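You operate a simulated robot arm through the tools that you are given. There is no shell and no other tool. Be economical: measure what you need, move in short steps, check, and stop when the job is done.

The job below is to be done with a simulated robot arm. You get a single attempt, and the scene is never put back.

JOB
Water the three plants on the sill whose soil is dry.
Fine: till the soil is dark, not flooded; leave the damp one; put the can away on the mirror shelf. Set down upright: watering can.
Where things are to end (x, y in the base frame): watering can within 6 cm of [47, 121].

The check looks at the end state, three seconds after you hand in, the way a careful person would. Anything else that was tipped, shoved, dropped, spilled or broken makes it a failure.

ROBOT AND FRAMES
A 6-joint arm with a two-finger parallel gripper on a trunk, on a base that drives. Base frame: it is fixed to the floor where the robot stands at the start and does not move with it; the origin is under the middle of the robot, x ahead of it, y to its left, z up; the surface under the hand at the start is at about z = 90.2. Lengths are in cm, angles in degrees, forces in N, time in s.
Its first joint turns from -166.0 to 166.0 degrees. Places, roughly: mirror shelf [50, 110, 100]; plant in the red ceramic pot (10x13x25 cm) [50, -40, 100]. Payload 3.91 kg.
The TCP is the grasp point between the finger pads, 3 cm short of the fingertips. In the tool frame z runs along the fingers and y along their closing line. Largest opening 11 cm; finger width 2, thickness 1; the body of the gripper, 4.8 by 11.2 cm, starts 5.5 cm behind the TCP.
Orientation is told as [roll, pitch, yaw] about the base's x, y, z axes, in that order, counted from this pose: with the fingers straight down and closing along the base's y, the tool's x points along the base's -x, its y along +y and its z along -z.

CONTROLS
- The arm moves only by the tool jog_arm. Its argument "commands" is text: rows parted by semicolons, each of 7 numbers parted by spaces: the shift along the base's x, y, z in units of 20 mm (1.0 is 20 mm), then the turn, a rotation vector about the base's x, y, z in units of 8 degrees (1.0 is 8 degrees), then the finger opening in cm, from 0 to 11. In form: dx dy dz ax ay az fingers; .... A call has 1 to 20 rows; each row shifts and turns the commanded pose from where the row before left it. A call with a number of a shift or a turn outside -1 to 1 is refused whole. A row lasts 0.2 s, in which the tool goes at most 5 cm and 8.6 degrees; a call with a longer step from one row to the next is refused whole, and so is a gripper value outside its range. A pose out of reach is approached as far as the arm can. The call stops where the force on the tool passes 40 N (or 10 N more than at its start, if that is more) or the arm is blocked; 0.2 s more then pass. Each finger travels about 15.3 cm/s and halts on what it meets, pressing with about 35 N; the grip force reading is that of the motor and also rises with nothing between the fingers. The clock runs only during rows and for 0.2 s after the last one: add rows that do not move to give the fingers time. It gives the time, the measured TCP pose, the force on the tool (base axes), the opening and the grip force at its end, in the units of the frame above (readings bear some noise), with the torque about the TCP (base axes, N m) and any sound that the robot's microphone picked up.
- Cameras (640 x 400 px; columns grow to the right, rows downward): "scene" is now at [21.02, 27.04, 136.36]; the picture's right is [0.19, -0.98, 0.00], its down [-0.60, -0.12, -0.79] and it looks along [0.77, 0.15, -0.62] (base axes); focal length 214 px, centre (320, 200). "wrist" rides on the gripper at [7.2, 1.7, -10.3] in the tool frame; the picture's right is [-0.23, 0.97, 0.00], its down [-0.76, -0.18, -0.62] and it looks along [-0.61, -0.14, 0.78] (tool axes); focal length 222 px, centre (320, 200). There is no depth. A picture from a camera that has moved, and an enlarged one, comes with that camera's place and axes in the base frame and with its lens. The place of the scene camera against the robot may be out by one fixed shift of up to 2.5 cm in any direction.
- snapshot(camera): a new picture of that camera. The clock stands still meanwhile.
- drive_base(legs): drives the robot by 1 to 6 legs, each [ahead, turn to the left] in cm and degrees, along the robot's own axes; the way and the turn of a leg run together, so that a leg with both is an arc; at most 150 cm and 180 degrees a leg. The arm and the cameras ride along, it lands a little off, and it stops where it bumps. It gives what a move gives.
- turn_head(pan, tilt): turns the head with the scene camera to pan (to the left, within 120 degrees either way) and tilt (down, from -29 to 69), counted from straight ahead of the robot. It gives what a move gives.
- zoom(camera, box): a new picture of the part [left, top, right, bottom] of that camera's present view, enlarged. The clock stands still meanwhile.
- finish_job(): hands the job in; it is judged then, once.

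Work in short steps. Places have to be worked out from the pictures, the camera data and where the tool is seen: move nearer, look again, correct. Check each grasp and each placing, and mend what went wrong. You have 120 turns and 78 pictures in all, those below and enlarged ones among them. Open the gripper and draw the arm clear of the work before you hand the job in, unless the task says otherwise; then end with one line.

The tools are called after ">>>" by a JSON object that holds its "name" and its "arguments". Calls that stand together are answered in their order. jog_arm: Moves the arm, as the interface text tells. Its arguments: {"type":"object","properties":{"commands":{"type":"string"}},"required":["commands"]} The other tools are called the same way: drive_base (legs) drives the base; turn_head (pan, tilt) turns the head that bears the scene camera; snapshot (camera) takes a picture; zoom (camera, box) takes an enlarged picture of a part of a camera's view; finish_job () hands the job in.

At the start:

```text
time: 0.0
position: [41.32, 36.98, 124.4]
ee_rot: [0.0, 0.1, 0.0]
wrist_force: [1.0, 0.0, -0.4]
torque: [-0.01, -0.01, -0.02]
finger_gap: 11.01
finger_force: 0.0
robot x, y, heading: [-0.18, 0.03, -0.1]
head pan, tilt: [11.1, 38.1]
```

scene: 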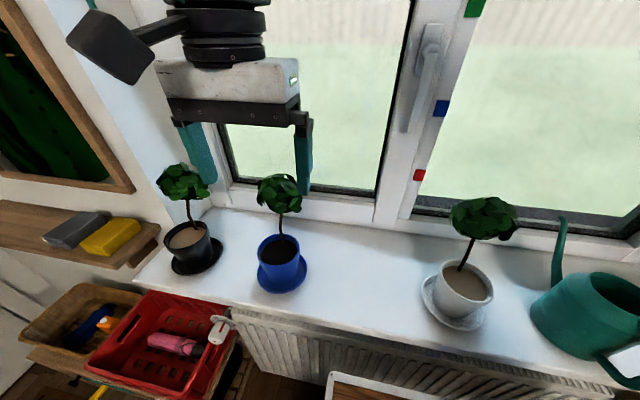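
wrist: 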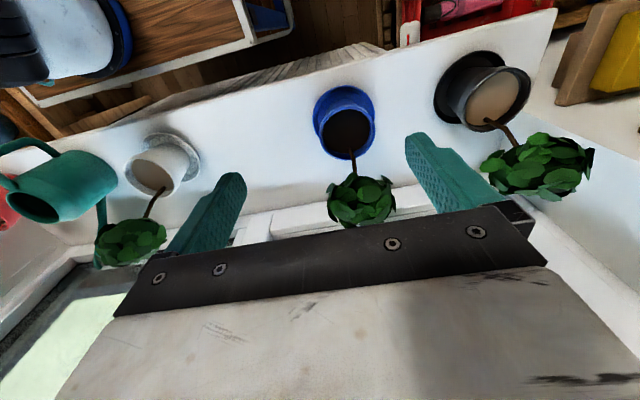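

The sill shows black (dry), blue (dark, damp) and white (dry) pots and a teal can; the red pot is out of view to the right. I turn the head to look there.

>>> {"name": "turn_head", "arguments": {"pan": -30, "tilt": 38}}

>>> {"name": "snapshot", "arguments": {"camera": "scene"}}

```text
time: 1.1
position: [41.24, 36.95, 124.33]
ee_rot: [0.0, 0.0, 0.0]
wrist_force: [-0.9, 0.7, -0.1]
torque: [0.02, 0.03, 0.0]
finger_gap: 11.0
finger_force: 0.0
robot x, y, heading: [0.67, 0.24, 0.0]
head pan, tilt: [-30.0, 38.0]
```

```text
75 pictures are left
camera scene: at [20.03, 21.07, 136.37], right [-0.5, -0.87, 0.0], down [-0.53, 0.31, -0.79], along [0.68, -0.39, -0.62], focal length 214 px, centre (320, 200)
```

scene: 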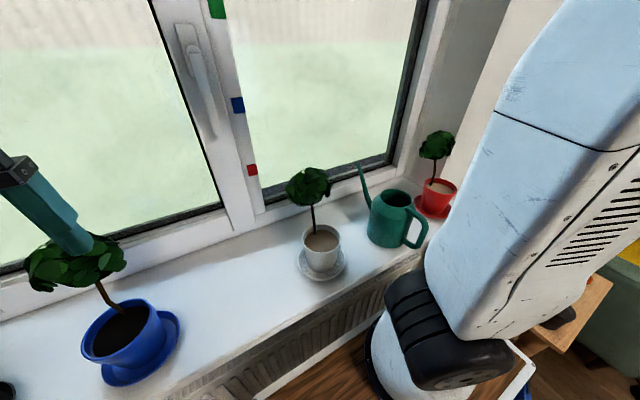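

The red pot is also dry. I zoom on the can and red pot for detail.

>>> {"name": "zoom", "arguments": {"camera": "scene", "box": [270, 110, 480, 300]}}

>>> {"name": "zoom", "arguments": {"camera": "wrist", "box": [0, 100, 240, 270]}}

```text
2.11 times, centred on (375, 205) of scene
camera zoom: at [20.03, 21.07, 136.37], right [-0.5, -0.87, 0.0], down [-0.53, 0.31, -0.79], along [0.68, -0.39, -0.62], focal length 452 px, centre (204, 190)
```

zoom: 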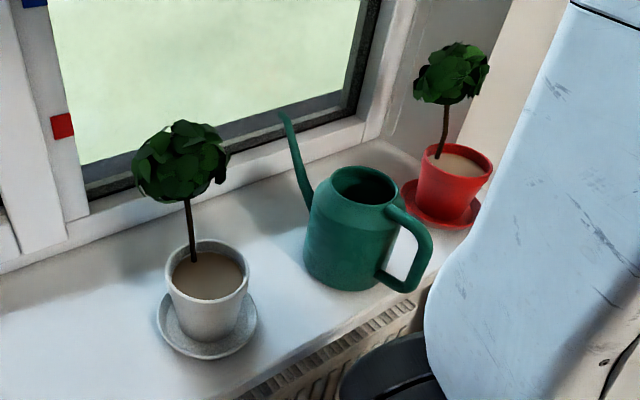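

```text
2.35 times, centred on (120, 185) of wrist
camera zoom: at [34.12, 38.75, 134.6], right [0.23, 0.97, 0.0], down [0.76, -0.18, 0.62], along [0.61, -0.14, -0.78], focal length 523 px, centre (791, 235)
```

zoom: 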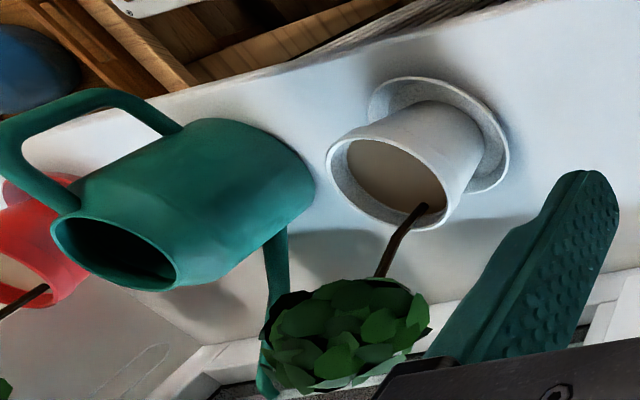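

The can seems to stand at about (46,-15.5), spout toward +x (window), handle toward me, about 14 cm tall. I look at the floor/furniture space and at the shelf.

>>> {"name": "turn_head", "arguments": {"pan": 60, "tilt": 35}}

>>> {"name": "snapshot", "arguments": {"camera": "scene"}}

>>> {"name": "turn_head", "arguments": {"pan": 0, "tilt": 69}}

>>> {"name": "snapshot", "arguments": {"camera": "scene"}}

>>> {"name": "turn_head", "arguments": {"pan": -70, "tilt": 45}}

>>> {"name": "snapshot", "arguments": {"camera": "scene"}}

```text
time: 2.7
position: [41.3, 37.08, 124.26]
ee_rot: [-0.1, -0.1, 0.1]
wrist_force: [-0.6, -0.6, 0.7]
torque: [0.0, 0.0, -0.02]
finger_gap: 11.01
finger_force: 0.1
robot x, y, heading: [-0.05, -0.2, -0.1]
head pan, tilt: [60.0, 35.0]
```

```text
72 pictures are left
camera scene: at [16.96, 33.0, 136.82], right [0.87, -0.5, 0.0], down [-0.29, -0.5, -0.82], along [0.41, 0.71, -0.57], focal length 214 px, centre (320, 200)
```

scene: 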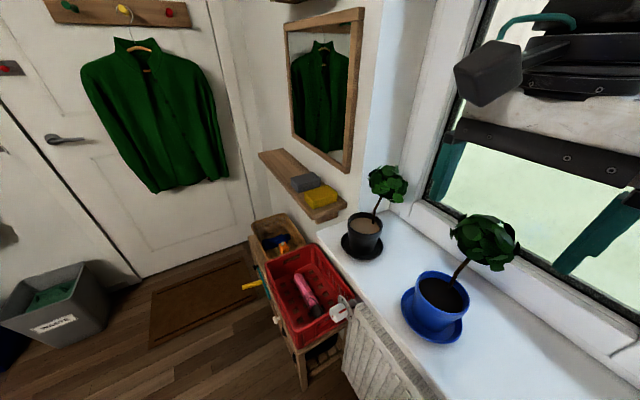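

```text
time: 4.0
position: [41.25, 37.07, 124.32]
ee_rot: [0.1, 0.0, -0.1]
wrist_force: [-0.4, -0.8, 0.0]
torque: [-0.02, 0.02, -0.02]
finger_gap: 11.01
finger_force: 0.1
robot x, y, heading: [-0.22, -0.19, -0.1]
head pan, tilt: [0.0, 68.8]
```

```text
71 pictures are left
camera scene: at [18.15, 25.38, 132.46], right [0.0, -1.0, 0.0], down [-0.93, 0.0, -0.36], along [0.36, 0.0, -0.93], focal length 214 px, centre (320, 200)
```

scene: 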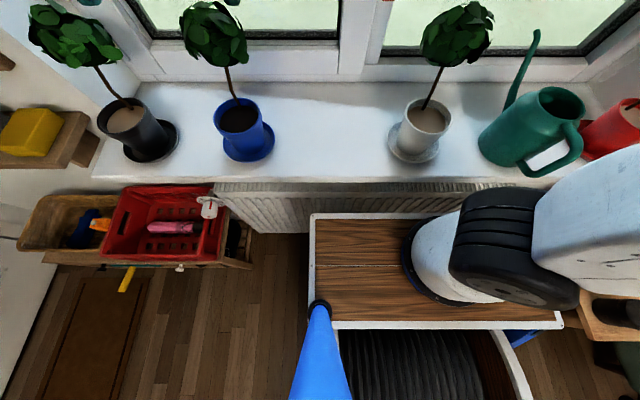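

```text
time: 5.4
position: [41.26, 37.02, 124.35]
ee_rot: [0.0, 0.0, 0.0]
wrist_force: [-0.8, -0.7, -0.9]
torque: [-0.01, 0.01, -0.01]
finger_gap: 11.0
finger_force: 0.2
robot x, y, heading: [0.19, -0.06, 0.0]
head pan, tilt: [-70.0, 45.0]
```

```text
70 pictures are left
camera scene: at [15.34, 17.74, 135.34], right [-0.94, -0.34, 0.0], down [-0.24, 0.66, -0.71], along [0.24, -0.66, -0.71], focal length 214 px, centre (320, 200)
```

scene: 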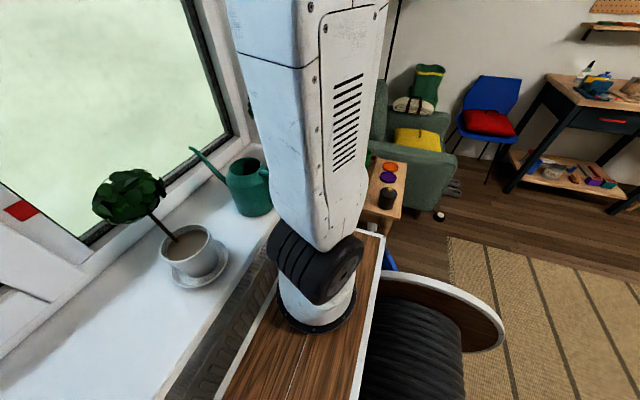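

I look behind before backing the robot off.

>>> {"name": "turn_head", "arguments": {"pan": 120, "tilt": 45}}

>>> {"name": "snapshot", "arguments": {"camera": "scene"}}

>>> {"name": "turn_head", "arguments": {"pan": -120, "tilt": 45}}

>>> {"name": "snapshot", "arguments": {"camera": "scene"}}

```text
time: 8.2
position: [41.28, 37.08, 124.37]
ee_rot: [-0.1, 0.0, 0.0]
wrist_force: [-0.2, -0.5, 0.2]
torque: [0.01, 0.01, -0.02]
finger_gap: 11.04
finger_force: 0.0
robot x, y, heading: [0.28, -0.11, 0.1]
head pan, tilt: [120.0, 45.0]
```

```text
69 pictures are left
camera scene: at [8.49, 32.42, 135.34], right [0.87, 0.5, 0.0], down [0.35, -0.61, -0.71], along [-0.35, 0.61, -0.71], focal length 214 px, centre (320, 200)
```

scene: 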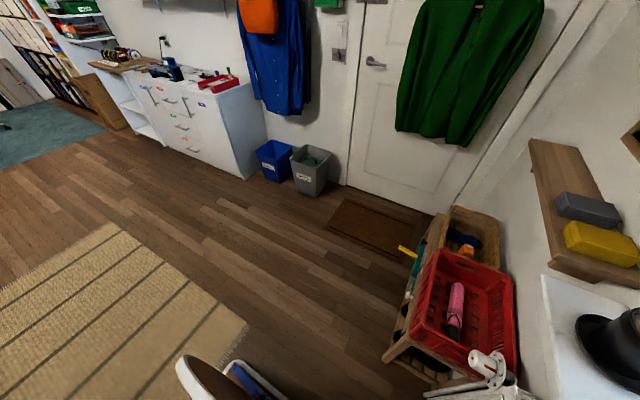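

```text
time: 11.6
position: [41.32, 37.09, 124.28]
ee_rot: [0.0, 0.0, 0.0]
wrist_force: [0.5, -0.2, 0.3]
torque: [-0.01, -0.02, 0.0]
finger_gap: 11.01
finger_force: 0.1
robot x, y, heading: [0.09, 0.11, -0.1]
head pan, tilt: [-120.0, 45.0]
```

```text
68 pictures are left
camera scene: at [8.49, 18.33, 135.34], right [-0.87, 0.5, 0.0], down [0.35, 0.61, -0.71], along [-0.35, -0.61, -0.71], focal length 214 px, centre (320, 200)
```

scene: 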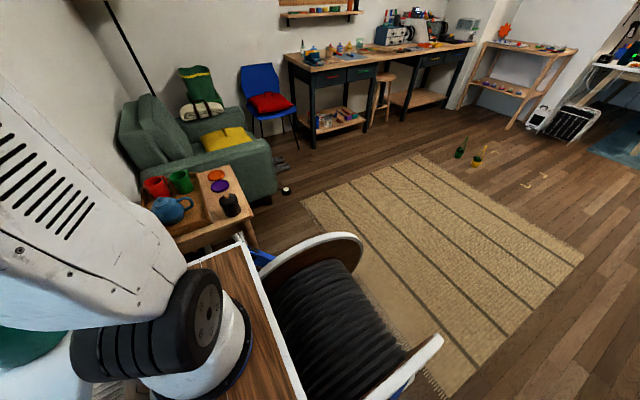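

Behind is open floor. I back off 25 cm to give the arm room.

>>> {"name": "drive_base", "arguments": {"legs": [[-25, 0]]}}

>>> {"name": "turn_head", "arguments": {"pan": -25, "tilt": 30}}

>>> {"name": "snapshot", "arguments": {"camera": "scene"}}

```text
time: 13.4
position: [16.76, 37.06, 124.21]
ee_rot: [0.1, 0.0, 0.3]
wrist_force: [0.0, 1.3, -0.4]
torque: [-0.03, 0.01, 0.02]
finger_gap: 10.98
finger_force: 0.1
robot x, y, heading: [-24.18, -0.15, 0.4]
head pan, tilt: [-120.0, 45.0]
```

```text
time: 15.1
position: [16.85, 37.11, 124.45]
ee_rot: [-0.1, 0.0, 0.3]
wrist_force: [1.0, 0.6, -0.3]
torque: [0.03, 0.0, -0.01]
finger_gap: 11.02
finger_force: 0.0
robot x, y, heading: [-24.44, -0.14, 0.2]
head pan, tilt: [-25.0, 30.0]
```

```text
67 pictures are left
camera scene: at [-3.66, 21.58, 137.6], right [-0.42, -0.91, 0.0], down [-0.45, 0.21, -0.87], along [0.79, -0.36, -0.5], focal length 214 px, centre (320, 200)
```

scene: 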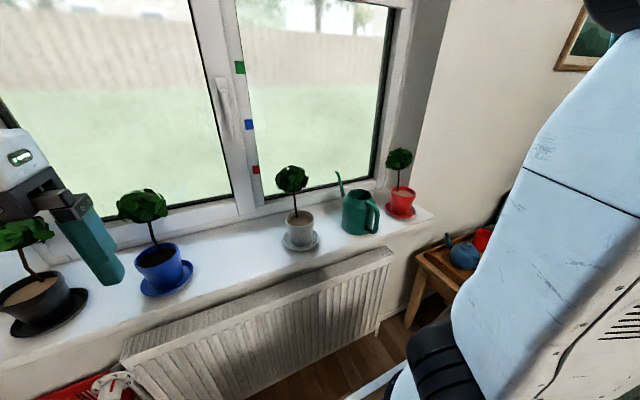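

Next I bring the hand round in front of the can with the tool leaning toward horizontal, well clear of the sill.

>>> {"name": "jog_arm", "arguments": {"commands": "0.1 -1 -0.2 0 -0.4 0 11;0.1 -1 -0.2 0 -0.4 0 11;0.1 -1 -0.2 0 -0.4 0 11;0.1 -1 -0.2 0 -0.4 0 11;0.1 -1 -0.2 0 -0.4 0 11;0.1 -1 -0.2 0 -0.4 0 11;0.1 -1 -0.2 0 -0.4 0 11;0.1 -1 -0.2 0 -0.4 0 11;0.1 -1 -0.2 0 -0.4 0 11;0.1 -1 -0.2 0 -0.4 0 11;0.1 -1 -0.2 0 -0.4 0 11;0.1 -1 -0.2 0 -0.4 0 11;0.1 -1 -0.2 0 -0.4 0 11;0.1 -1 -0.2 0 -0.4 0 11;0.1 -1 -0.2 0 -0.4 0 11;0.1 -1 -0.2 0 -0.4 0 11;0.1 -1 -0.2 0 -0.4 0 11;0.1 -1 -0.2 0 -0.4 0 11;0.1 -1 -0.2 0 -0.4 0 11;0.1 -1 -0.2 0 -0.4 0 11"}}

```text
time: 19.3
position: [22.37, -1.17, 125.05]
ee_rot: [-0.1, -64.0, 0.3]
wrist_force: [1.0, -0.3, -0.2]
torque: [-0.03, -0.02, 0.03]
finger_gap: 10.98
finger_force: 0.0
out of reach, approached as far as the arm can: row 15, 16, 17, 18, 19, 20
robot x, y, heading: [-24.53, 0.03, -0.1]
head pan, tilt: [-25.0, 30.0]
```

The arm is too close-in there; I extend forward and to the right while lowering.

>>> {"name": "jog_arm", "arguments": {"commands": "0.6 -1 -0.3 0 0 0 11;0.6 -1 -0.3 0 0 0 11;0.6 -1 -0.3 0 0 0 11;0.6 -1 -0.3 0 0 0 11;0.6 -1 0 0 0 0 11;0.4 -1 0 0 0 0 11;0 -1 0 0 0 0 11;0 -1 0 0 0 0 11"}}

>>> {"name": "snapshot", "arguments": {"camera": "wrist"}}

>>> {"name": "snapshot", "arguments": {"camera": "scene"}}

```text
time: 21.1
position: [29.37, -16.43, 123.58]
ee_rot: [-0.4, -64.0, 1.5]
wrist_force: [-0.4, -1.4, 0.4]
torque: [0.07, 0.0, 0.04]
finger_gap: 10.98
finger_force: 0.0
out of reach, approached as far as the arm can: row 1, 2
robot x, y, heading: [-24.75, -0.2, 0.4]
head pan, tilt: [-25.0, 30.0]
```

```text
66 pictures are left
camera wrist: at [16.96, -14.99, 121.48], right [0.08, 0.98, 0.2], down [-0.22, -0.18, 0.96], along [0.97, -0.12, 0.2], focal length 222 px, centre (320, 200)
```

wrist: 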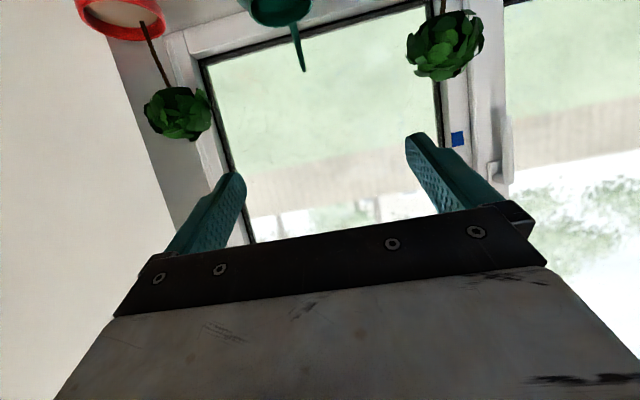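

```text
65 pictures are left
camera scene: at [-2.88, 23.68, 137.92], right [-0.18, -0.98, 0.0], down [-0.46, 0.09, -0.88], along [0.87, -0.16, -0.47], focal length 214 px, centre (320, 200)
```

scene: 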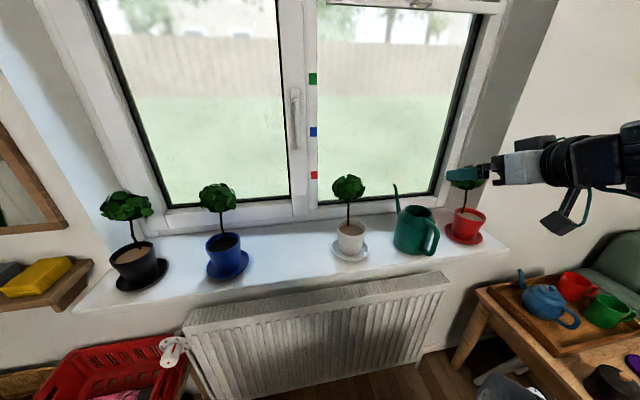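

I tilt the tool to about -45 and lower to see the can handle with the wrist camera.

>>> {"name": "jog_arm", "arguments": {"commands": "-0.1 0 -1 0 0.5 0 11;-0.1 0 -1 0 0.5 0 11;-0.1 0 -1 0 0.5 0 11;-0.1 0 -1 0 0.5 0 11;0 0 -1 0 0.4 0 11;0 0 -0.5 0 0 0 11"}}

>>> {"name": "snapshot", "arguments": {"camera": "wrist"}}

>>> {"name": "zoom", "arguments": {"camera": "scene", "box": [320, 140, 520, 280]}}

```text
time: 22.5
position: [28.44, -17.23, 112.57]
ee_rot: [-0.1, -44.6, 0.2]
wrist_force: [0.0, 0.2, -0.9]
torque: [-0.02, -0.02, 0.01]
finger_gap: 11.0
finger_force: 0.0
out of reach, approached as far as the arm can: row 6
robot x, y, heading: [-24.38, 0.16, 0.3]
head pan, tilt: [-25.0, 30.0]
```

```text
64 pictures are left
camera wrist: at [16.11, -15.62, 114.77], right [0.16, 0.97, 0.16], down [0.1, -0.18, 0.98], along [0.98, -0.14, -0.13], focal length 222 px, centre (320, 200)
```

wrist: 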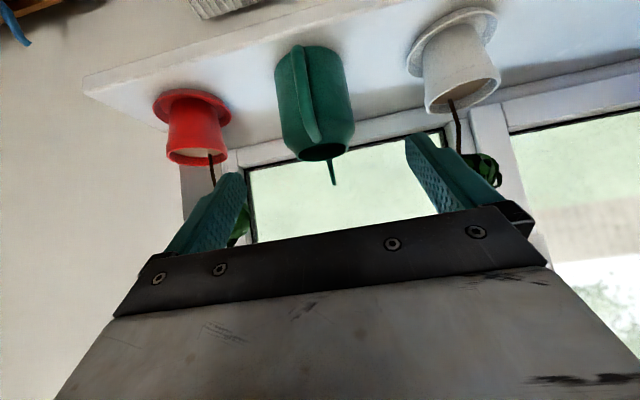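

```text
2.86 times, centred on (420, 210) of scene
camera zoom: at [-3.66, 21.58, 137.61], right [-0.42, -0.91, 0.0], down [-0.45, 0.21, -0.87], along [0.79, -0.36, -0.5], focal length 613 px, centre (34, 171)
```

zoom: 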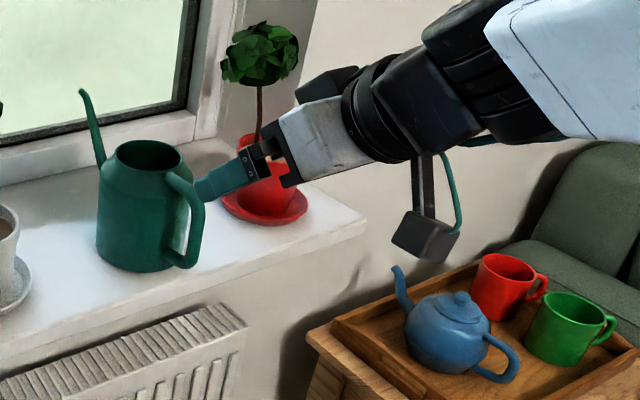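

The can, handle and spout lie in one line along +x at y ≈ -18.5 (wrist view); handle bar near x≈39, z 94–104. I go half-way in along the tool direction and check.

>>> {"name": "jog_arm", "arguments": {"commands": "0.7 -0.33 -0.7 0 0 0 11;0.7 -0.33 -0.7 0 0 0 11;0.7 0 -0.8 0 0 0 11;0.7 0 -0.8 0 0 0 11;0 0 0 0 0 0 11"}}

>>> {"name": "snapshot", "arguments": {"camera": "wrist"}}

>>> {"name": "zoom", "arguments": {"camera": "scene", "box": [320, 140, 520, 280]}}

```text
time: 23.7
position: [34.35, -18.76, 107.01]
ee_rot: [-0.1, -44.6, 0.2]
wrist_force: [-0.4, -0.7, 0.0]
torque: [0.0, 0.03, 0.03]
finger_gap: 11.01
finger_force: 0.0
out of reach, approached as far as the arm can: row 3
robot x, y, heading: [-24.34, -0.21, 0.0]
head pan, tilt: [-25.0, 30.0]
```

```text
62 pictures are left
camera wrist: at [22.01, -17.02, 109.14], right [0.16, 0.97, 0.16], down [0.1, -0.18, 0.98], along [0.98, -0.14, -0.13], focal length 222 px, centre (320, 200)
```

wrist: 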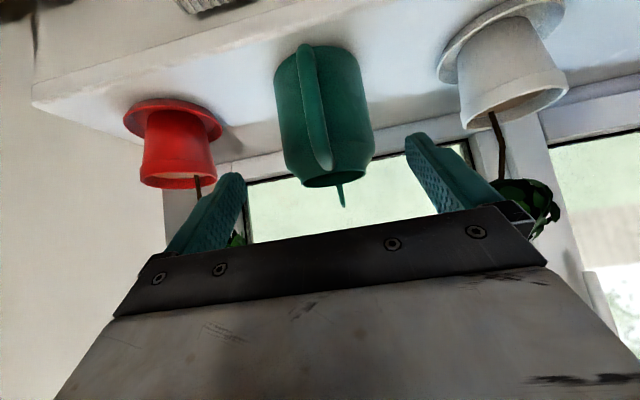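

```text
2.86 times, centred on (420, 210) of scene
camera zoom: at [-3.66, 21.57, 137.61], right [-0.42, -0.91, 0.0], down [-0.45, 0.21, -0.87], along [0.79, -0.36, -0.5], focal length 613 px, centre (34, 171)
```

zoom: 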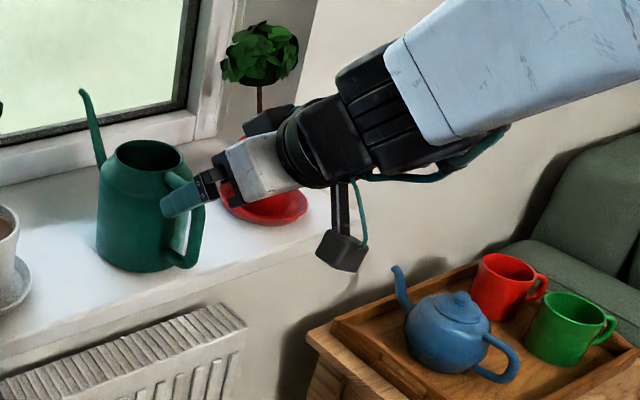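

Handle bar centre fits x≈38.7, y≈-18.8; I move in to TCP (38.6,-18.8,101).

>>> {"name": "jog_arm", "arguments": {"commands": "0.5 0 -0.75 0 0 0 11;0.5 0 -0.75 0 0 0 11;0.55 0 -0.75 0 0 0 11;0.55 0 -0.75 0 0 0 11;0 0 0 0 0 0 11"}}

>>> {"name": "snapshot", "arguments": {"camera": "wrist"}}

>>> {"name": "zoom", "arguments": {"camera": "scene", "box": [320, 140, 520, 280]}}

```text
time: 24.9
position: [38.71, -18.95, 101.1]
ee_rot: [-0.2, -44.8, 0.2]
wrist_force: [-0.1, -0.4, -0.5]
torque: [-0.03, 0.01, 0.03]
finger_gap: 11.0
finger_force: 0.0
out of reach, approached as far as the arm can: row 2
robot x, y, heading: [-24.42, 0.08, 0.2]
head pan, tilt: [-25.0, 30.0]
```

```text
60 pictures are left
camera wrist: at [26.48, -17.25, 103.27], right [0.16, 0.97, 0.16], down [0.1, -0.18, 0.98], along [0.98, -0.14, -0.13], focal length 222 px, centre (320, 200)
```

wrist: 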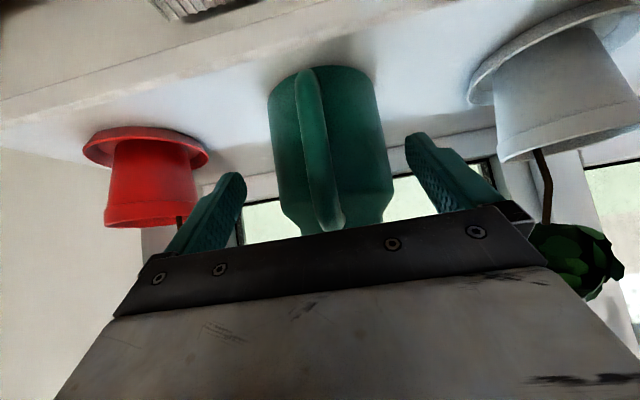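

```text
2.86 times, centred on (420, 210) of scene
camera zoom: at [-3.66, 21.57, 137.61], right [-0.42, -0.91, 0.0], down [-0.45, 0.21, -0.87], along [0.79, -0.36, -0.5], focal length 613 px, centre (34, 171)
```

zoom: 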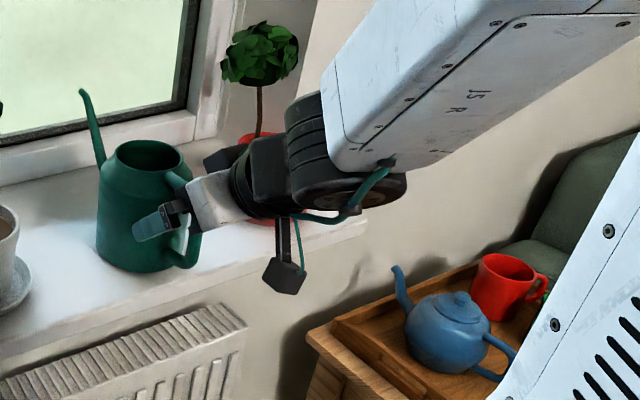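

Everything is clear; fingers straddle the handle. I close gradually.

>>> {"name": "jog_arm", "arguments": {"commands": "0 0 0 0 0 0 8;0 0 0 0 0 0 5;0 0 0 0 0 0 3;0 0 0 0 0 0 2;0 0 0 0 0 0 1;0 0 0 0 0 0 0;0 0 0 0 0 0 0;0 0 0 0 0 0 0"}}

>>> {"name": "snapshot", "arguments": {"camera": "wrist"}}

```text
time: 26.7
position: [38.86, -18.88, 101.12]
ee_rot: [-0.1, -44.8, 0.1]
wrist_force: [-0.3, -0.2, 0.2]
torque: [-0.3, 0.03, 0.09]
finger_gap: 1.45
finger_force: 34.3
robot x, y, heading: [-24.4, 0.09, -0.2]
head pan, tilt: [-25.0, 30.0]
```

```text
58 pictures are left
camera wrist: at [26.47, -17.25, 103.28], right [0.16, 0.97, 0.16], down [0.1, -0.18, 0.98], along [0.98, -0.14, -0.13], focal length 222 px, centre (320, 200)
```

wrist: 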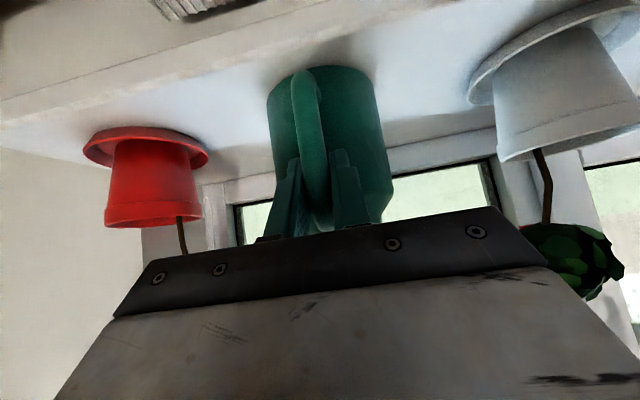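

The handle is held (gap 1.45). I lift 3 cm slowly and check whether the can pivots in the fingers.

>>> {"name": "jog_arm", "arguments": {"commands": "0 0 0.25 0 0 0 0;0 0 0.25 0 0 0 0;0 0 0.5 0 0 0 0;0 0 0.5 0 0 0 0;0 0 0 0 0 0 0"}}

>>> {"name": "zoom", "arguments": {"camera": "scene", "box": [320, 140, 520, 280]}}

```text
time: 27.9
position: [38.84, -18.95, 104.2]
ee_rot: [-0.1, -44.8, 0.2]
wrist_force: [0.0, 1.0, -10.5]
torque: [0.0, 0.93, 0.01]
finger_gap: 1.49
finger_force: 34.7
robot x, y, heading: [-24.28, -0.08, 0.3]
head pan, tilt: [-25.0, 30.0]
```

```text
2.86 times, centred on (420, 210) of scene
camera zoom: at [-3.62, 21.56, 137.6], right [-0.42, -0.91, 0.0], down [-0.45, 0.21, -0.87], along [0.79, -0.36, -0.5], focal length 613 px, centre (34, 171)
```

zoom: 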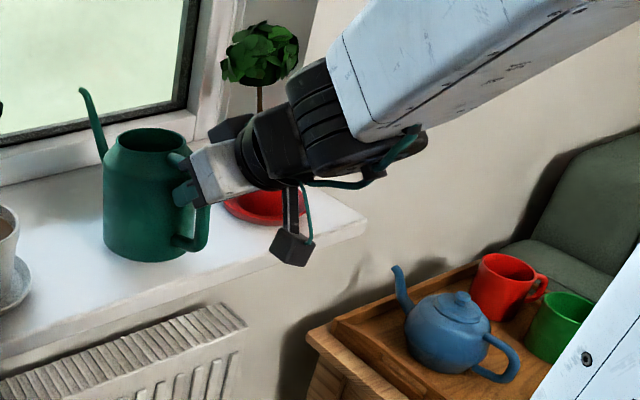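

Weight is 10.5 N; it may have dipped a bit. I hold for a second and look again to see if it creeps.

>>> {"name": "jog_arm", "arguments": {"commands": "0 0 0 0 0 0 0;0 0 0 0 0 0 0;0 0 0 0 0 0 0;0 0 0 0 0 0 0;0 0 0 0 0 0 0;0 0 0 0 0 0 0;0 0 0 0 0 0 0;0 0 0 0 0 0 0"}}

>>> {"name": "zoom", "arguments": {"camera": "scene", "box": [320, 140, 520, 280]}}

>>> {"name": "snapshot", "arguments": {"camera": "wrist"}}

```text
time: 29.7
position: [38.73, -19.09, 104.17]
ee_rot: [-0.1, -44.8, 0.3]
wrist_force: [0.5, 1.2, -11.0]
torque: [0.02, 0.93, -0.03]
finger_gap: 1.47
finger_force: 35.1
robot x, y, heading: [-24.71, 0.04, -0.1]
head pan, tilt: [-25.0, 30.0]
```

```text
2.86 times, centred on (420, 210) of scene
camera zoom: at [-3.62, 21.56, 137.6], right [-0.42, -0.91, 0.0], down [-0.45, 0.21, -0.87], along [0.79, -0.36, -0.5], focal length 613 px, centre (34, 171)
```

zoom: 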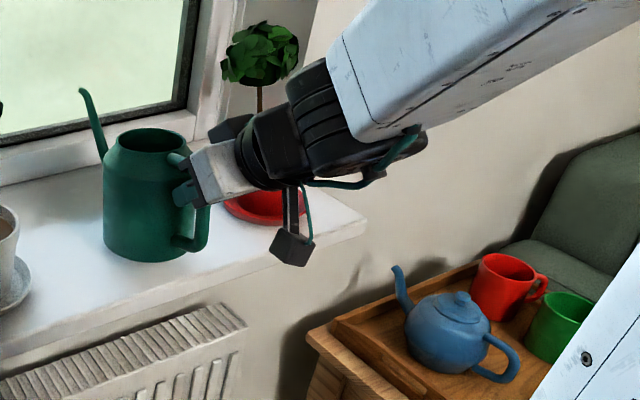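

```text
55 pictures are left
camera wrist: at [26.48, -17.25, 106.34], right [0.16, 0.97, 0.16], down [0.1, -0.18, 0.98], along [0.98, -0.14, -0.13], focal length 222 px, centre (320, 200)
```

wrist: 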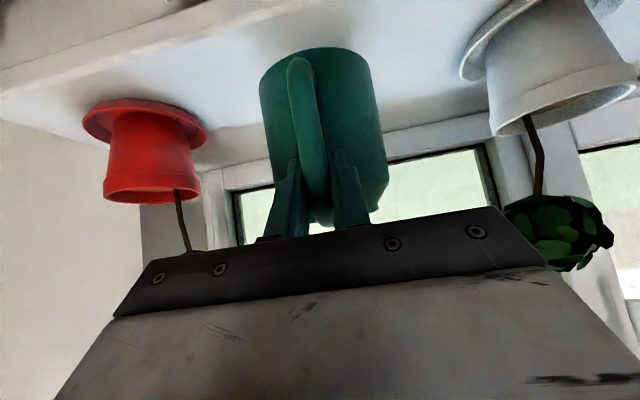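

The grip is steady. I raise 5 cm in its free lane and back the base 14 cm, so the spout comes clear of the plants.

>>> {"name": "jog_arm", "arguments": {"commands": "0 0 0.5 0 0 0 0;0 0 0.7 0 0 0 0;0 0 0.7 0 0 0 0;0 0 0.6 0 0 0 0;0 0 0 0 0 0 0"}}

>>> {"name": "drive_base", "arguments": {"legs": [[-14, 0]]}}

>>> {"name": "snapshot", "arguments": {"camera": "scene"}}

```text
time: 30.9
position: [38.89, -18.91, 108.88]
ee_rot: [-0.1, -44.7, 0.2]
wrist_force: [-0.7, 0.0, -10.4]
torque: [0.0, 0.91, -0.03]
finger_gap: 1.49
finger_force: 35.4
robot x, y, heading: [-24.31, 0.14, 0.2]
head pan, tilt: [-25.0, 30.0]
```

```text
time: 32.3
position: [24.79, -18.71, 108.96]
ee_rot: [-0.2, -44.8, 0.4]
wrist_force: [-0.2, 0.1, -11.4]
torque: [-0.03, 0.89, -0.03]
finger_gap: 1.48
finger_force: 34.9
robot x, y, heading: [-38.37, -0.1, 0.3]
head pan, tilt: [-25.0, 30.0]
```

```text
54 pictures are left
camera scene: at [-17.85, 21.56, 137.6], right [-0.42, -0.91, 0.0], down [-0.45, 0.21, -0.87], along [0.79, -0.36, -0.5], focal length 214 px, centre (320, 200)
```

scene: 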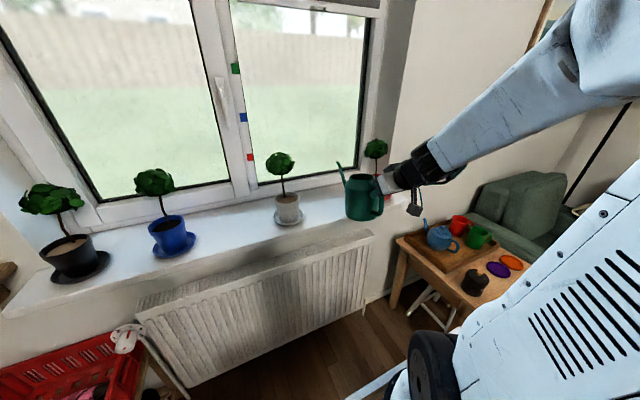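

Now I retract and carry the can over to the red pot's line (y≈-39.3), staying clear of its canopy.

>>> {"name": "jog_arm", "arguments": {"commands": "-1 0 0.8 0 0 0 0;-1 0 0.8 0 0 0 0;-1 0 0.8 0 0 0 0;-1 0 0.8 0 0 0 0;0 -1 0.6 0 0 0 0;0 -1 0 0 0 0 0;0 -1 0 0 0 0 0;0 -1 0 0 0 0 0;0 -1 0 0 0 0 0;0 -1 0 0 0 0 0;0 -1 0 0 0 0 0;0 -1 0 0 0 0 0;0 -1 0 0 0 0 0;0 -1 0 0 0 0 0;0 -0.3 0 0 0 0 0;0 0 0 0 0 0 0"}}

>>> {"name": "turn_head", "arguments": {"pan": -35, "tilt": 25}}

>>> {"name": "snapshot", "arguments": {"camera": "scene"}}

>>> {"name": "snapshot", "arguments": {"camera": "wrist"}}

```text
time: 35.7
position: [16.7, -39.53, 116.48]
ee_rot: [-0.1, -44.9, 0.2]
wrist_force: [-0.5, 0.0, -10.3]
torque: [0.0, 0.86, 0.0]
finger_gap: 1.51
finger_force: 35.1
robot x, y, heading: [-38.56, 0.17, 0.4]
head pan, tilt: [-25.0, 30.0]
```

```text
time: 36.4
position: [16.66, -39.62, 116.45]
ee_rot: [-0.1, -44.8, 0.2]
wrist_force: [-0.3, 0.2, -12.6]
torque: [-0.03, 0.88, 0.0]
finger_gap: 1.5
finger_force: 34.9
robot x, y, heading: [-38.63, -0.12, 0.1]
head pan, tilt: [-35.0, 25.0]
```

```text
53 pictures are left
camera scene: at [-18.49, 20.09, 138.4], right [-0.57, -0.82, 0.0], down [-0.35, 0.24, -0.91], along [0.75, -0.52, -0.42], focal length 214 px, centre (320, 200)
```

scene: 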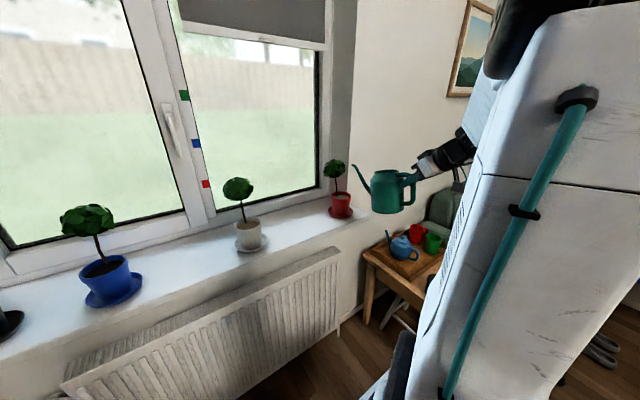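

```text
52 pictures are left
camera wrist: at [4.39, -37.9, 118.6], right [0.16, 0.97, 0.16], down [0.1, -0.18, 0.98], along [0.98, -0.14, -0.13], focal length 222 px, centre (320, 200)
```

wrist: 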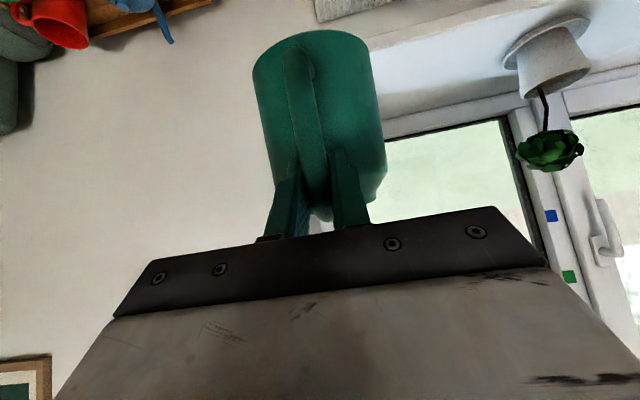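

I zoom the scene on the can and red pot to gauge spout dip.

>>> {"name": "zoom", "arguments": {"camera": "scene", "box": [310, 140, 450, 230]}}

```text
4.44 times, centred on (380, 185) of scene
camera zoom: at [-18.49, 20.09, 138.4], right [-0.57, -0.82, 0.0], down [-0.35, 0.24, -0.91], along [0.75, -0.52, -0.42], focal length 953 px, centre (53, 267)
```

zoom: 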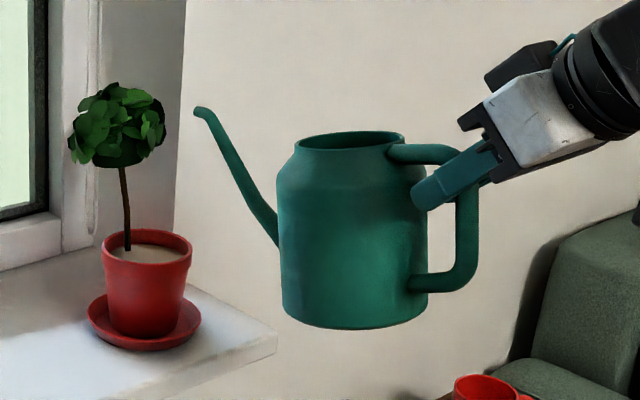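

The dip is about 13°. The spout tip should be near (42.6,-39.6,115). I bring it over the near half of the red pot and tilt to about 25°.

>>> {"name": "jog_arm", "arguments": {"commands": "0.8 0.1 -0.4 0 0 0 0;0.8 0.05 -0.4 0 0 0 0;0.1 0 -0.4 0 0.3 0 0;0.1 0 -0.3 0 0.3 0 0;0.1 0 -0.3 0 0.3 0 0;0.1 0 -0.3 0 0.3 0 0;0.1 0 -0.3 0 0.3 0 0;0 0 0 0 0 0 0"}}

>>> {"name": "zoom", "arguments": {"camera": "scene", "box": [310, 130, 450, 230]}}

```text
time: 38.2
position: [20.8, -39.26, 111.63]
ee_rot: [-0.1, -32.7, 0.3]
wrist_force: [0.2, 0.5, -11.8]
torque: [0.02, 0.61, -0.02]
finger_gap: 1.47
finger_force: 35.2
robot x, y, heading: [-38.29, 0.14, -0.1]
head pan, tilt: [-35.0, 25.0]
```

```text
4.00 times, centred on (380, 180) of scene
camera zoom: at [-18.49, 20.08, 138.4], right [-0.57, -0.82, 0.0], down [-0.35, 0.24, -0.91], along [0.74, -0.52, -0.42], focal length 858 px, centre (80, 280)
```

zoom: 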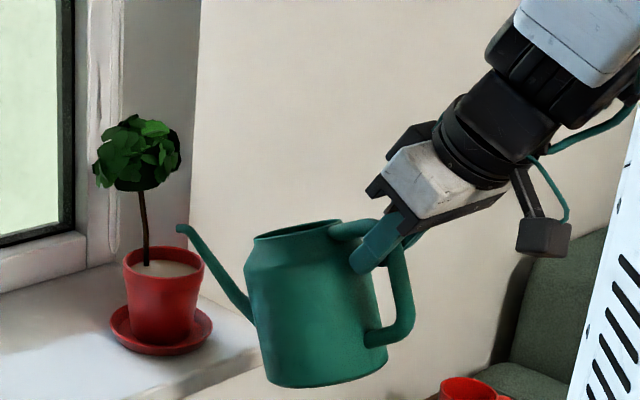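

The tip looks about 3 cm before the pot centre and 5 cm above the rim. I tilt 8° more, keeping the tip there.

>>> {"name": "jog_arm", "arguments": {"commands": "0.25 0 0.3 0 0.25 0 0;0.25 0 0.3 0 0.25 0 0;0.25 0 0.3 0 0.25 0 0;0.25 0 0.3 0 0.25 0 0;0 0 0 0 0 0 0"}}

>>> {"name": "zoom", "arguments": {"camera": "scene", "box": [310, 130, 450, 230]}}

```text
time: 39.4
position: [23.0, -39.02, 114.08]
ee_rot: [0.1, -24.7, 0.3]
wrist_force: [-1.0, 0.6, -11.2]
torque: [-0.02, 0.52, 0.04]
finger_gap: 1.47
finger_force: 35.1
robot x, y, heading: [-38.85, -0.39, 0.2]
head pan, tilt: [-35.0, 25.0]
```

```text
4.00 times, centred on (380, 180) of scene
camera zoom: at [-18.49, 20.08, 138.4], right [-0.57, -0.82, 0.0], down [-0.35, 0.24, -0.91], along [0.74, -0.52, -0.42], focal length 858 px, centre (80, 280)
```

zoom: 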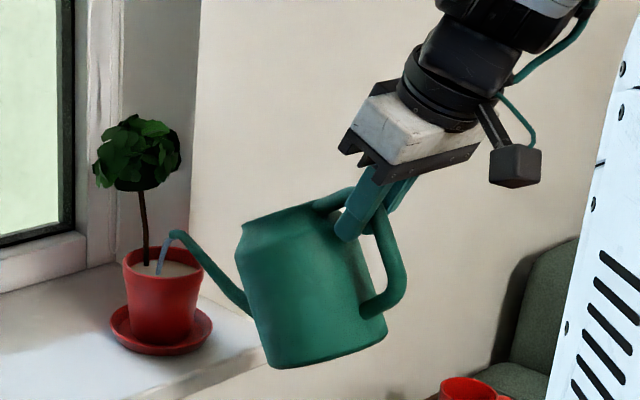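

Water is running into the red pot. I hold for a moment and check the soil.

>>> {"name": "jog_arm", "arguments": {"commands": "0 0 0 0 0 0 0;0 0 0 0 0 0 0;0 0 0 0 0 0 0;0 0 0 0 0 0 0"}}

>>> {"name": "zoom", "arguments": {"camera": "scene", "box": [320, 165, 380, 225]}}

```text
time: 40.4
position: [22.97, -39.0, 114.04]
ee_rot: [0.0, -24.8, 0.3]
wrist_force: [0.5, -0.6, -11.2]
torque: [-0.02, 0.46, -0.02]
finger_gap: 1.49
finger_force: 34.6
robot x, y, heading: [-38.71, 0.23, 0.3]
head pan, tilt: [-35.0, 25.0]
```

```text
6.67 times, centred on (350, 195) of scene
camera zoom: at [-18.49, 20.08, 138.4], right [-0.57, -0.82, 0.0], down [-0.35, 0.24, -0.91], along [0.74, -0.52, -0.42], focal length 1430 px, centre (120, 233)
```

zoom: 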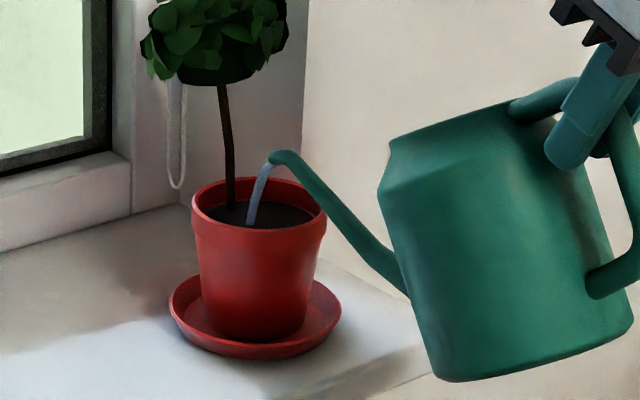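

Soil is already dark: I tilt back at once keeping the tip above the pot.

>>> {"name": "jog_arm", "arguments": {"commands": "-0.55 0 -1 0 -1 0 0;-0.4 0 -1 0 -1 0 0;-0.2 0 -0.6 0 -0.5 0 0;0 0 0 0 0 0 0;0 0 0 0 0 0 0"}}

>>> {"name": "zoom", "arguments": {"camera": "scene", "box": [310, 130, 450, 230]}}

```text
time: 41.6
position: [20.62, -39.18, 108.86]
ee_rot: [-0.1, -44.8, 0.4]
wrist_force: [0.2, -0.3, -11.8]
torque: [-0.01, 0.8, 0.0]
finger_gap: 1.47
finger_force: 34.8
robot x, y, heading: [-38.51, 0.02, 0.2]
head pan, tilt: [-35.0, 25.0]
```

```text
4.00 times, centred on (380, 180) of scene
camera zoom: at [-18.49, 20.08, 138.4], right [-0.57, -0.82, 0.0], down [-0.35, 0.24, -0.91], along [0.74, -0.52, -0.42], focal length 858 px, centre (80, 280)
```

zoom: 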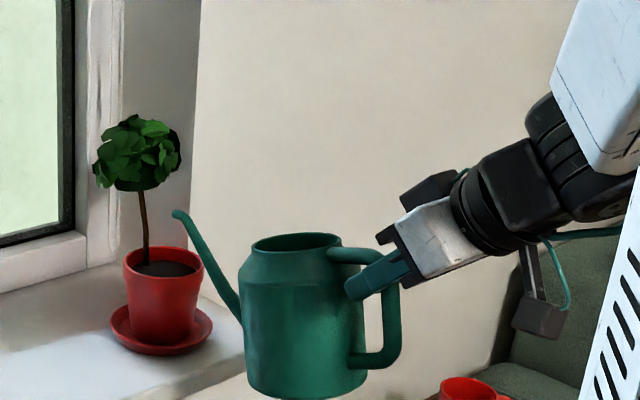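

Red pot done. I retract and carry the can to the white pot's line.

>>> {"name": "jog_arm", "arguments": {"commands": "-1 0 0.6 0 0 0 0;-1 0 0.6 0 0 0 0;-0.9 0.4 0.6 0 0 0 0;0 1 0.5 0 0 0 0;0 1 0.5 0 0 0 0;0 1 0 0 0 0 0;0 1 0 0 0 0 0;0 1 0 0 0 0 0;0 1 0 0 0 0 0;0 1 0 0 0 0 0;0 1 0 0 0 0 0;0 1 0 0 0 0 0;0 1 0 0 0 0 0;0 1 0 0 0 0 0;0 1 0 0 0 0 0;0 1 0 0 0 0 0;0 1 0 0 0 0 0;0 1 0 0 0 0 0;0 1 0 0 0 0 0;0 1 0 0 0 0 0"}}

>>> {"name": "turn_head", "arguments": {"pan": -15, "tilt": 25}}

>>> {"name": "snapshot", "arguments": {"camera": "scene"}}

>>> {"name": "snapshot", "arguments": {"camera": "wrist"}}

```text
time: 45.8
position: [15.46, -4.29, 115.63]
ee_rot: [-0.2, -44.6, 0.3]
wrist_force: [0.4, -0.3, -10.9]
torque: [-0.01, 0.71, 0.01]
finger_gap: 1.47
finger_force: 35.0
out of reach, approached as far as the arm can: row 17, 18, 20
robot x, y, heading: [-38.66, 0.17, 0.5]
head pan, tilt: [-35.0, 25.0]
```

```text
time: 46.6
position: [15.45, -4.48, 115.64]
ee_rot: [-0.1, -44.6, 0.5]
wrist_force: [0.3, 0.0, -10.6]
torque: [-0.01, 0.65, 0.02]
finger_gap: 1.5
finger_force: 34.5
robot x, y, heading: [-38.67, 0.21, 0.2]
head pan, tilt: [-15.0, 25.0]
```

```text
46 pictures are left
camera scene: at [-17.16, 23.01, 138.4], right [-0.25, -0.97, 0.0], down [-0.41, 0.11, -0.91], along [0.88, -0.23, -0.42], focal length 214 px, centre (320, 200)
```

scene: 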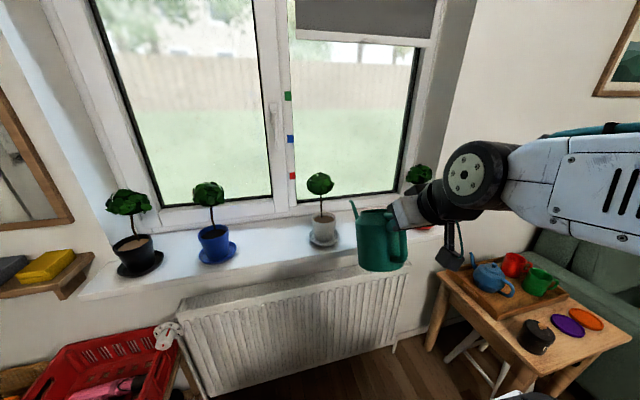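

```text
45 pictures are left
camera wrist: at [3.13, -2.71, 117.92], right [0.16, 0.97, 0.16], down [0.11, -0.18, 0.98], along [0.98, -0.14, -0.13], focal length 222 px, centre (320, 200)
```

wrist: 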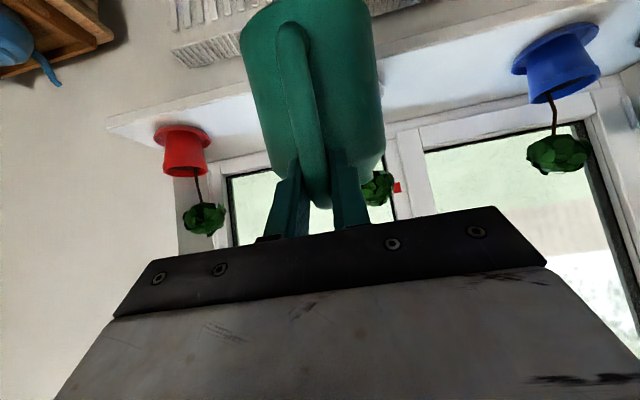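

The can may have dipped further in the grip; I zoom to check.

>>> {"name": "zoom", "arguments": {"camera": "scene", "box": [290, 150, 470, 280]}}

```text
3.08 times, centred on (380, 215) of scene
camera zoom: at [-17.16, 23.01, 138.4], right [-0.25, -0.97, 0.0], down [-0.41, 0.11, -0.91], along [0.88, -0.23, -0.42], focal length 660 px, centre (135, 154)
```

zoom: 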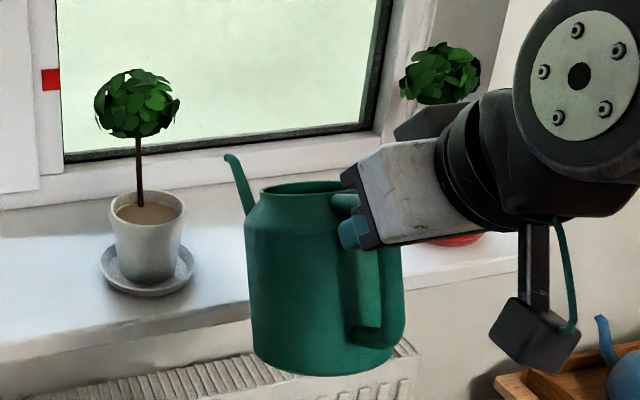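

The can has slipped to roughly 26° dip (not running). I back the base 14 cm for reach, then level the can by rotating the tool back.

>>> {"name": "drive_base", "arguments": {"legs": [[-14, 0]]}}

>>> {"name": "jog_arm", "arguments": {"commands": "0.5 0 0 0 -0.4 0 0;0.5 0 0 0 -0.4 0 0;0.5 0 0 0 -0.4 0 0;0.5 0 0 0 -0.4 0 0;0.5 0 0 0 -0.2 0 0;0 0 0 0 0 0 0"}}

>>> {"name": "zoom", "arguments": {"camera": "scene", "box": [280, 150, 460, 280]}}

```text
time: 48.0
position: [1.4, -4.21, 115.76]
ee_rot: [-0.2, -44.6, 0.6]
wrist_force: [1.2, -0.7, -11.3]
torque: [-0.05, 0.71, -0.02]
finger_gap: 1.48
finger_force: 35.0
robot x, y, heading: [-52.53, -0.1, 0.6]
head pan, tilt: [-15.0, 25.0]
```

```text
time: 49.4
position: [7.82, -4.39, 117.87]
ee_rot: [-0.4, -59.0, 0.9]
wrist_force: [-0.7, -0.4, -11.5]
torque: [0.0, 0.91, -0.02]
finger_gap: 1.49
finger_force: 35.3
out of reach, approached as far as the arm can: row 1, 2, 3, 4
robot x, y, heading: [-52.33, 0.17, 0.6]
head pan, tilt: [-15.0, 25.0]
```

```text
3.08 times, centred on (370, 215) of scene
camera zoom: at [-31.28, 23.0, 138.4], right [-0.25, -0.97, 0.0], down [-0.41, 0.11, -0.91], along [0.88, -0.23, -0.42], focal length 660 px, centre (166, 154)
```

zoom: 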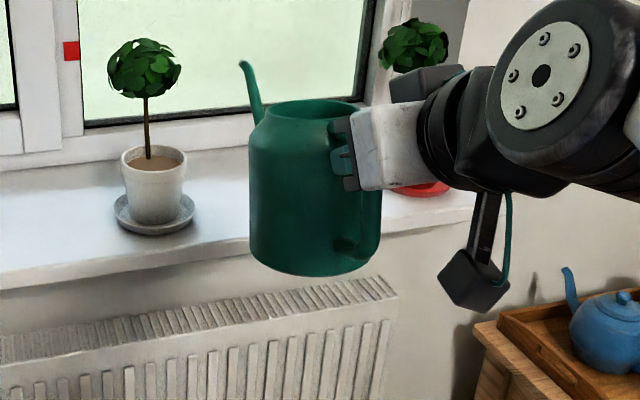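

Level again (dip ≈14°). I approach the white pot, stopping the tip just before the pot.

>>> {"name": "jog_arm", "arguments": {"commands": "0.6 0.4 -0.3 0 0 0 0;0.8 0.5 -0.4 0 0 0 0;0.8 0.55 -0.5 0 0 0 0;0.8 0.55 -0.5 0 0 0 0;0.8 0.55 -0.5 0 0 0 0;0.8 0.5 -0.5 0 0 0 0;0.5 0.2 -0.3 0 0 0 0;0 0 0 0 0 0 0"}}

>>> {"name": "zoom", "arguments": {"camera": "scene", "box": [260, 130, 420, 240]}}

>>> {"name": "snapshot", "arguments": {"camera": "wrist"}}

```text
time: 51.1
position: [18.0, 2.26, 111.98]
ee_rot: [-0.4, -59.0, 0.9]
wrist_force: [0.4, 0.6, -11.4]
torque: [0.03, 0.89, -0.03]
finger_gap: 1.5
finger_force: 35.2
robot x, y, heading: [-52.54, 0.04, 0.6]
head pan, tilt: [-15.0, 25.0]
```

```text
3.64 times, centred on (340, 185) of scene
camera zoom: at [-31.28, 23.01, 138.4], right [-0.25, -0.97, 0.0], down [-0.41, 0.11, -0.91], along [0.88, -0.23, -0.42], focal length 780 px, centre (247, 254)
```

zoom: 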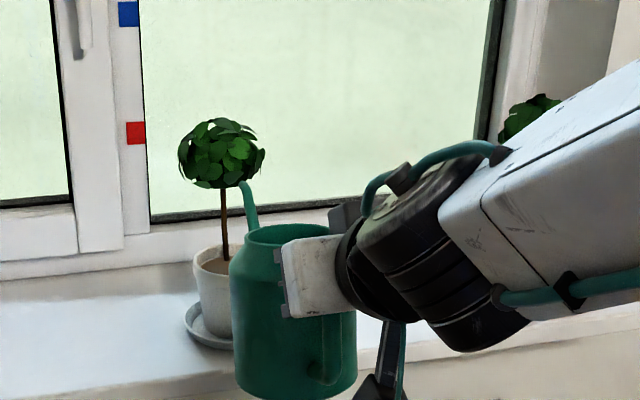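

```text
41 pictures are left
camera wrist: at [5.5, 3.83, 111.02], right [0.11, 0.98, 0.19], down [-0.14, -0.18, 0.97], along [0.98, -0.13, 0.12], focal length 222 px, centre (320, 200)
```

wrist: 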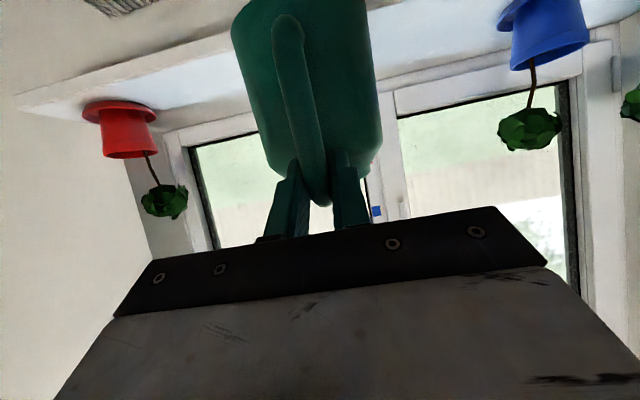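

The tip is about 0.7 cm right of pot centre line. I correct y, then tilt to about 33° with the tip over the near half.

>>> {"name": "jog_arm", "arguments": {"commands": "0.5 0.37 -0.6 0 0 0 0;0.19 0 0.2 0 0.4 0 0;0.19 0 0.3 0 0.4 0 0;0.19 0 0.35 0 0.4 0 0;0.19 0 0.35 0 0.4 0 0;0.19 0 0.35 0 0.4 0 0;0.19 0 0.35 0 0.4 0 0"}}

>>> {"name": "zoom", "arguments": {"camera": "scene", "box": [260, 130, 420, 240]}}

```text
time: 52.8
position: [20.28, 1.91, 112.4]
ee_rot: [-2.8, -48.7, 0.6]
wrist_force: [-0.4, 0.8, -9.7]
torque: [0.05, 0.71, 0.01]
finger_gap: 1.5
finger_force: 35.1
out of reach, approached as far as the arm can: row 3, 4, 5, 6, 7
robot x, y, heading: [-52.63, 0.09, 0.4]
head pan, tilt: [-15.0, 25.0]
```

```text
3.64 times, centred on (340, 185) of scene
camera zoom: at [-31.27, 23.01, 138.4], right [-0.25, -0.97, 0.0], down [-0.41, 0.11, -0.91], along [0.88, -0.23, -0.42], focal length 780 px, centre (247, 254)
```

zoom: 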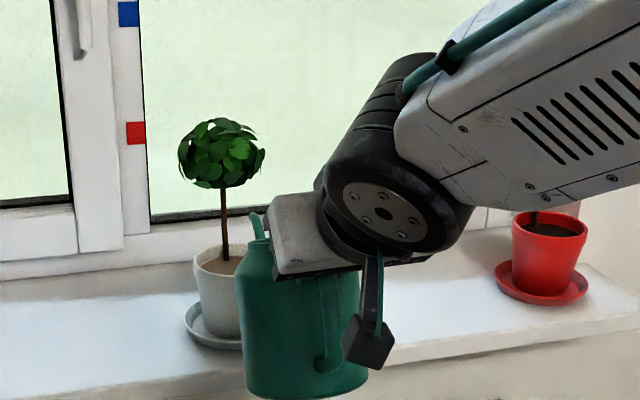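

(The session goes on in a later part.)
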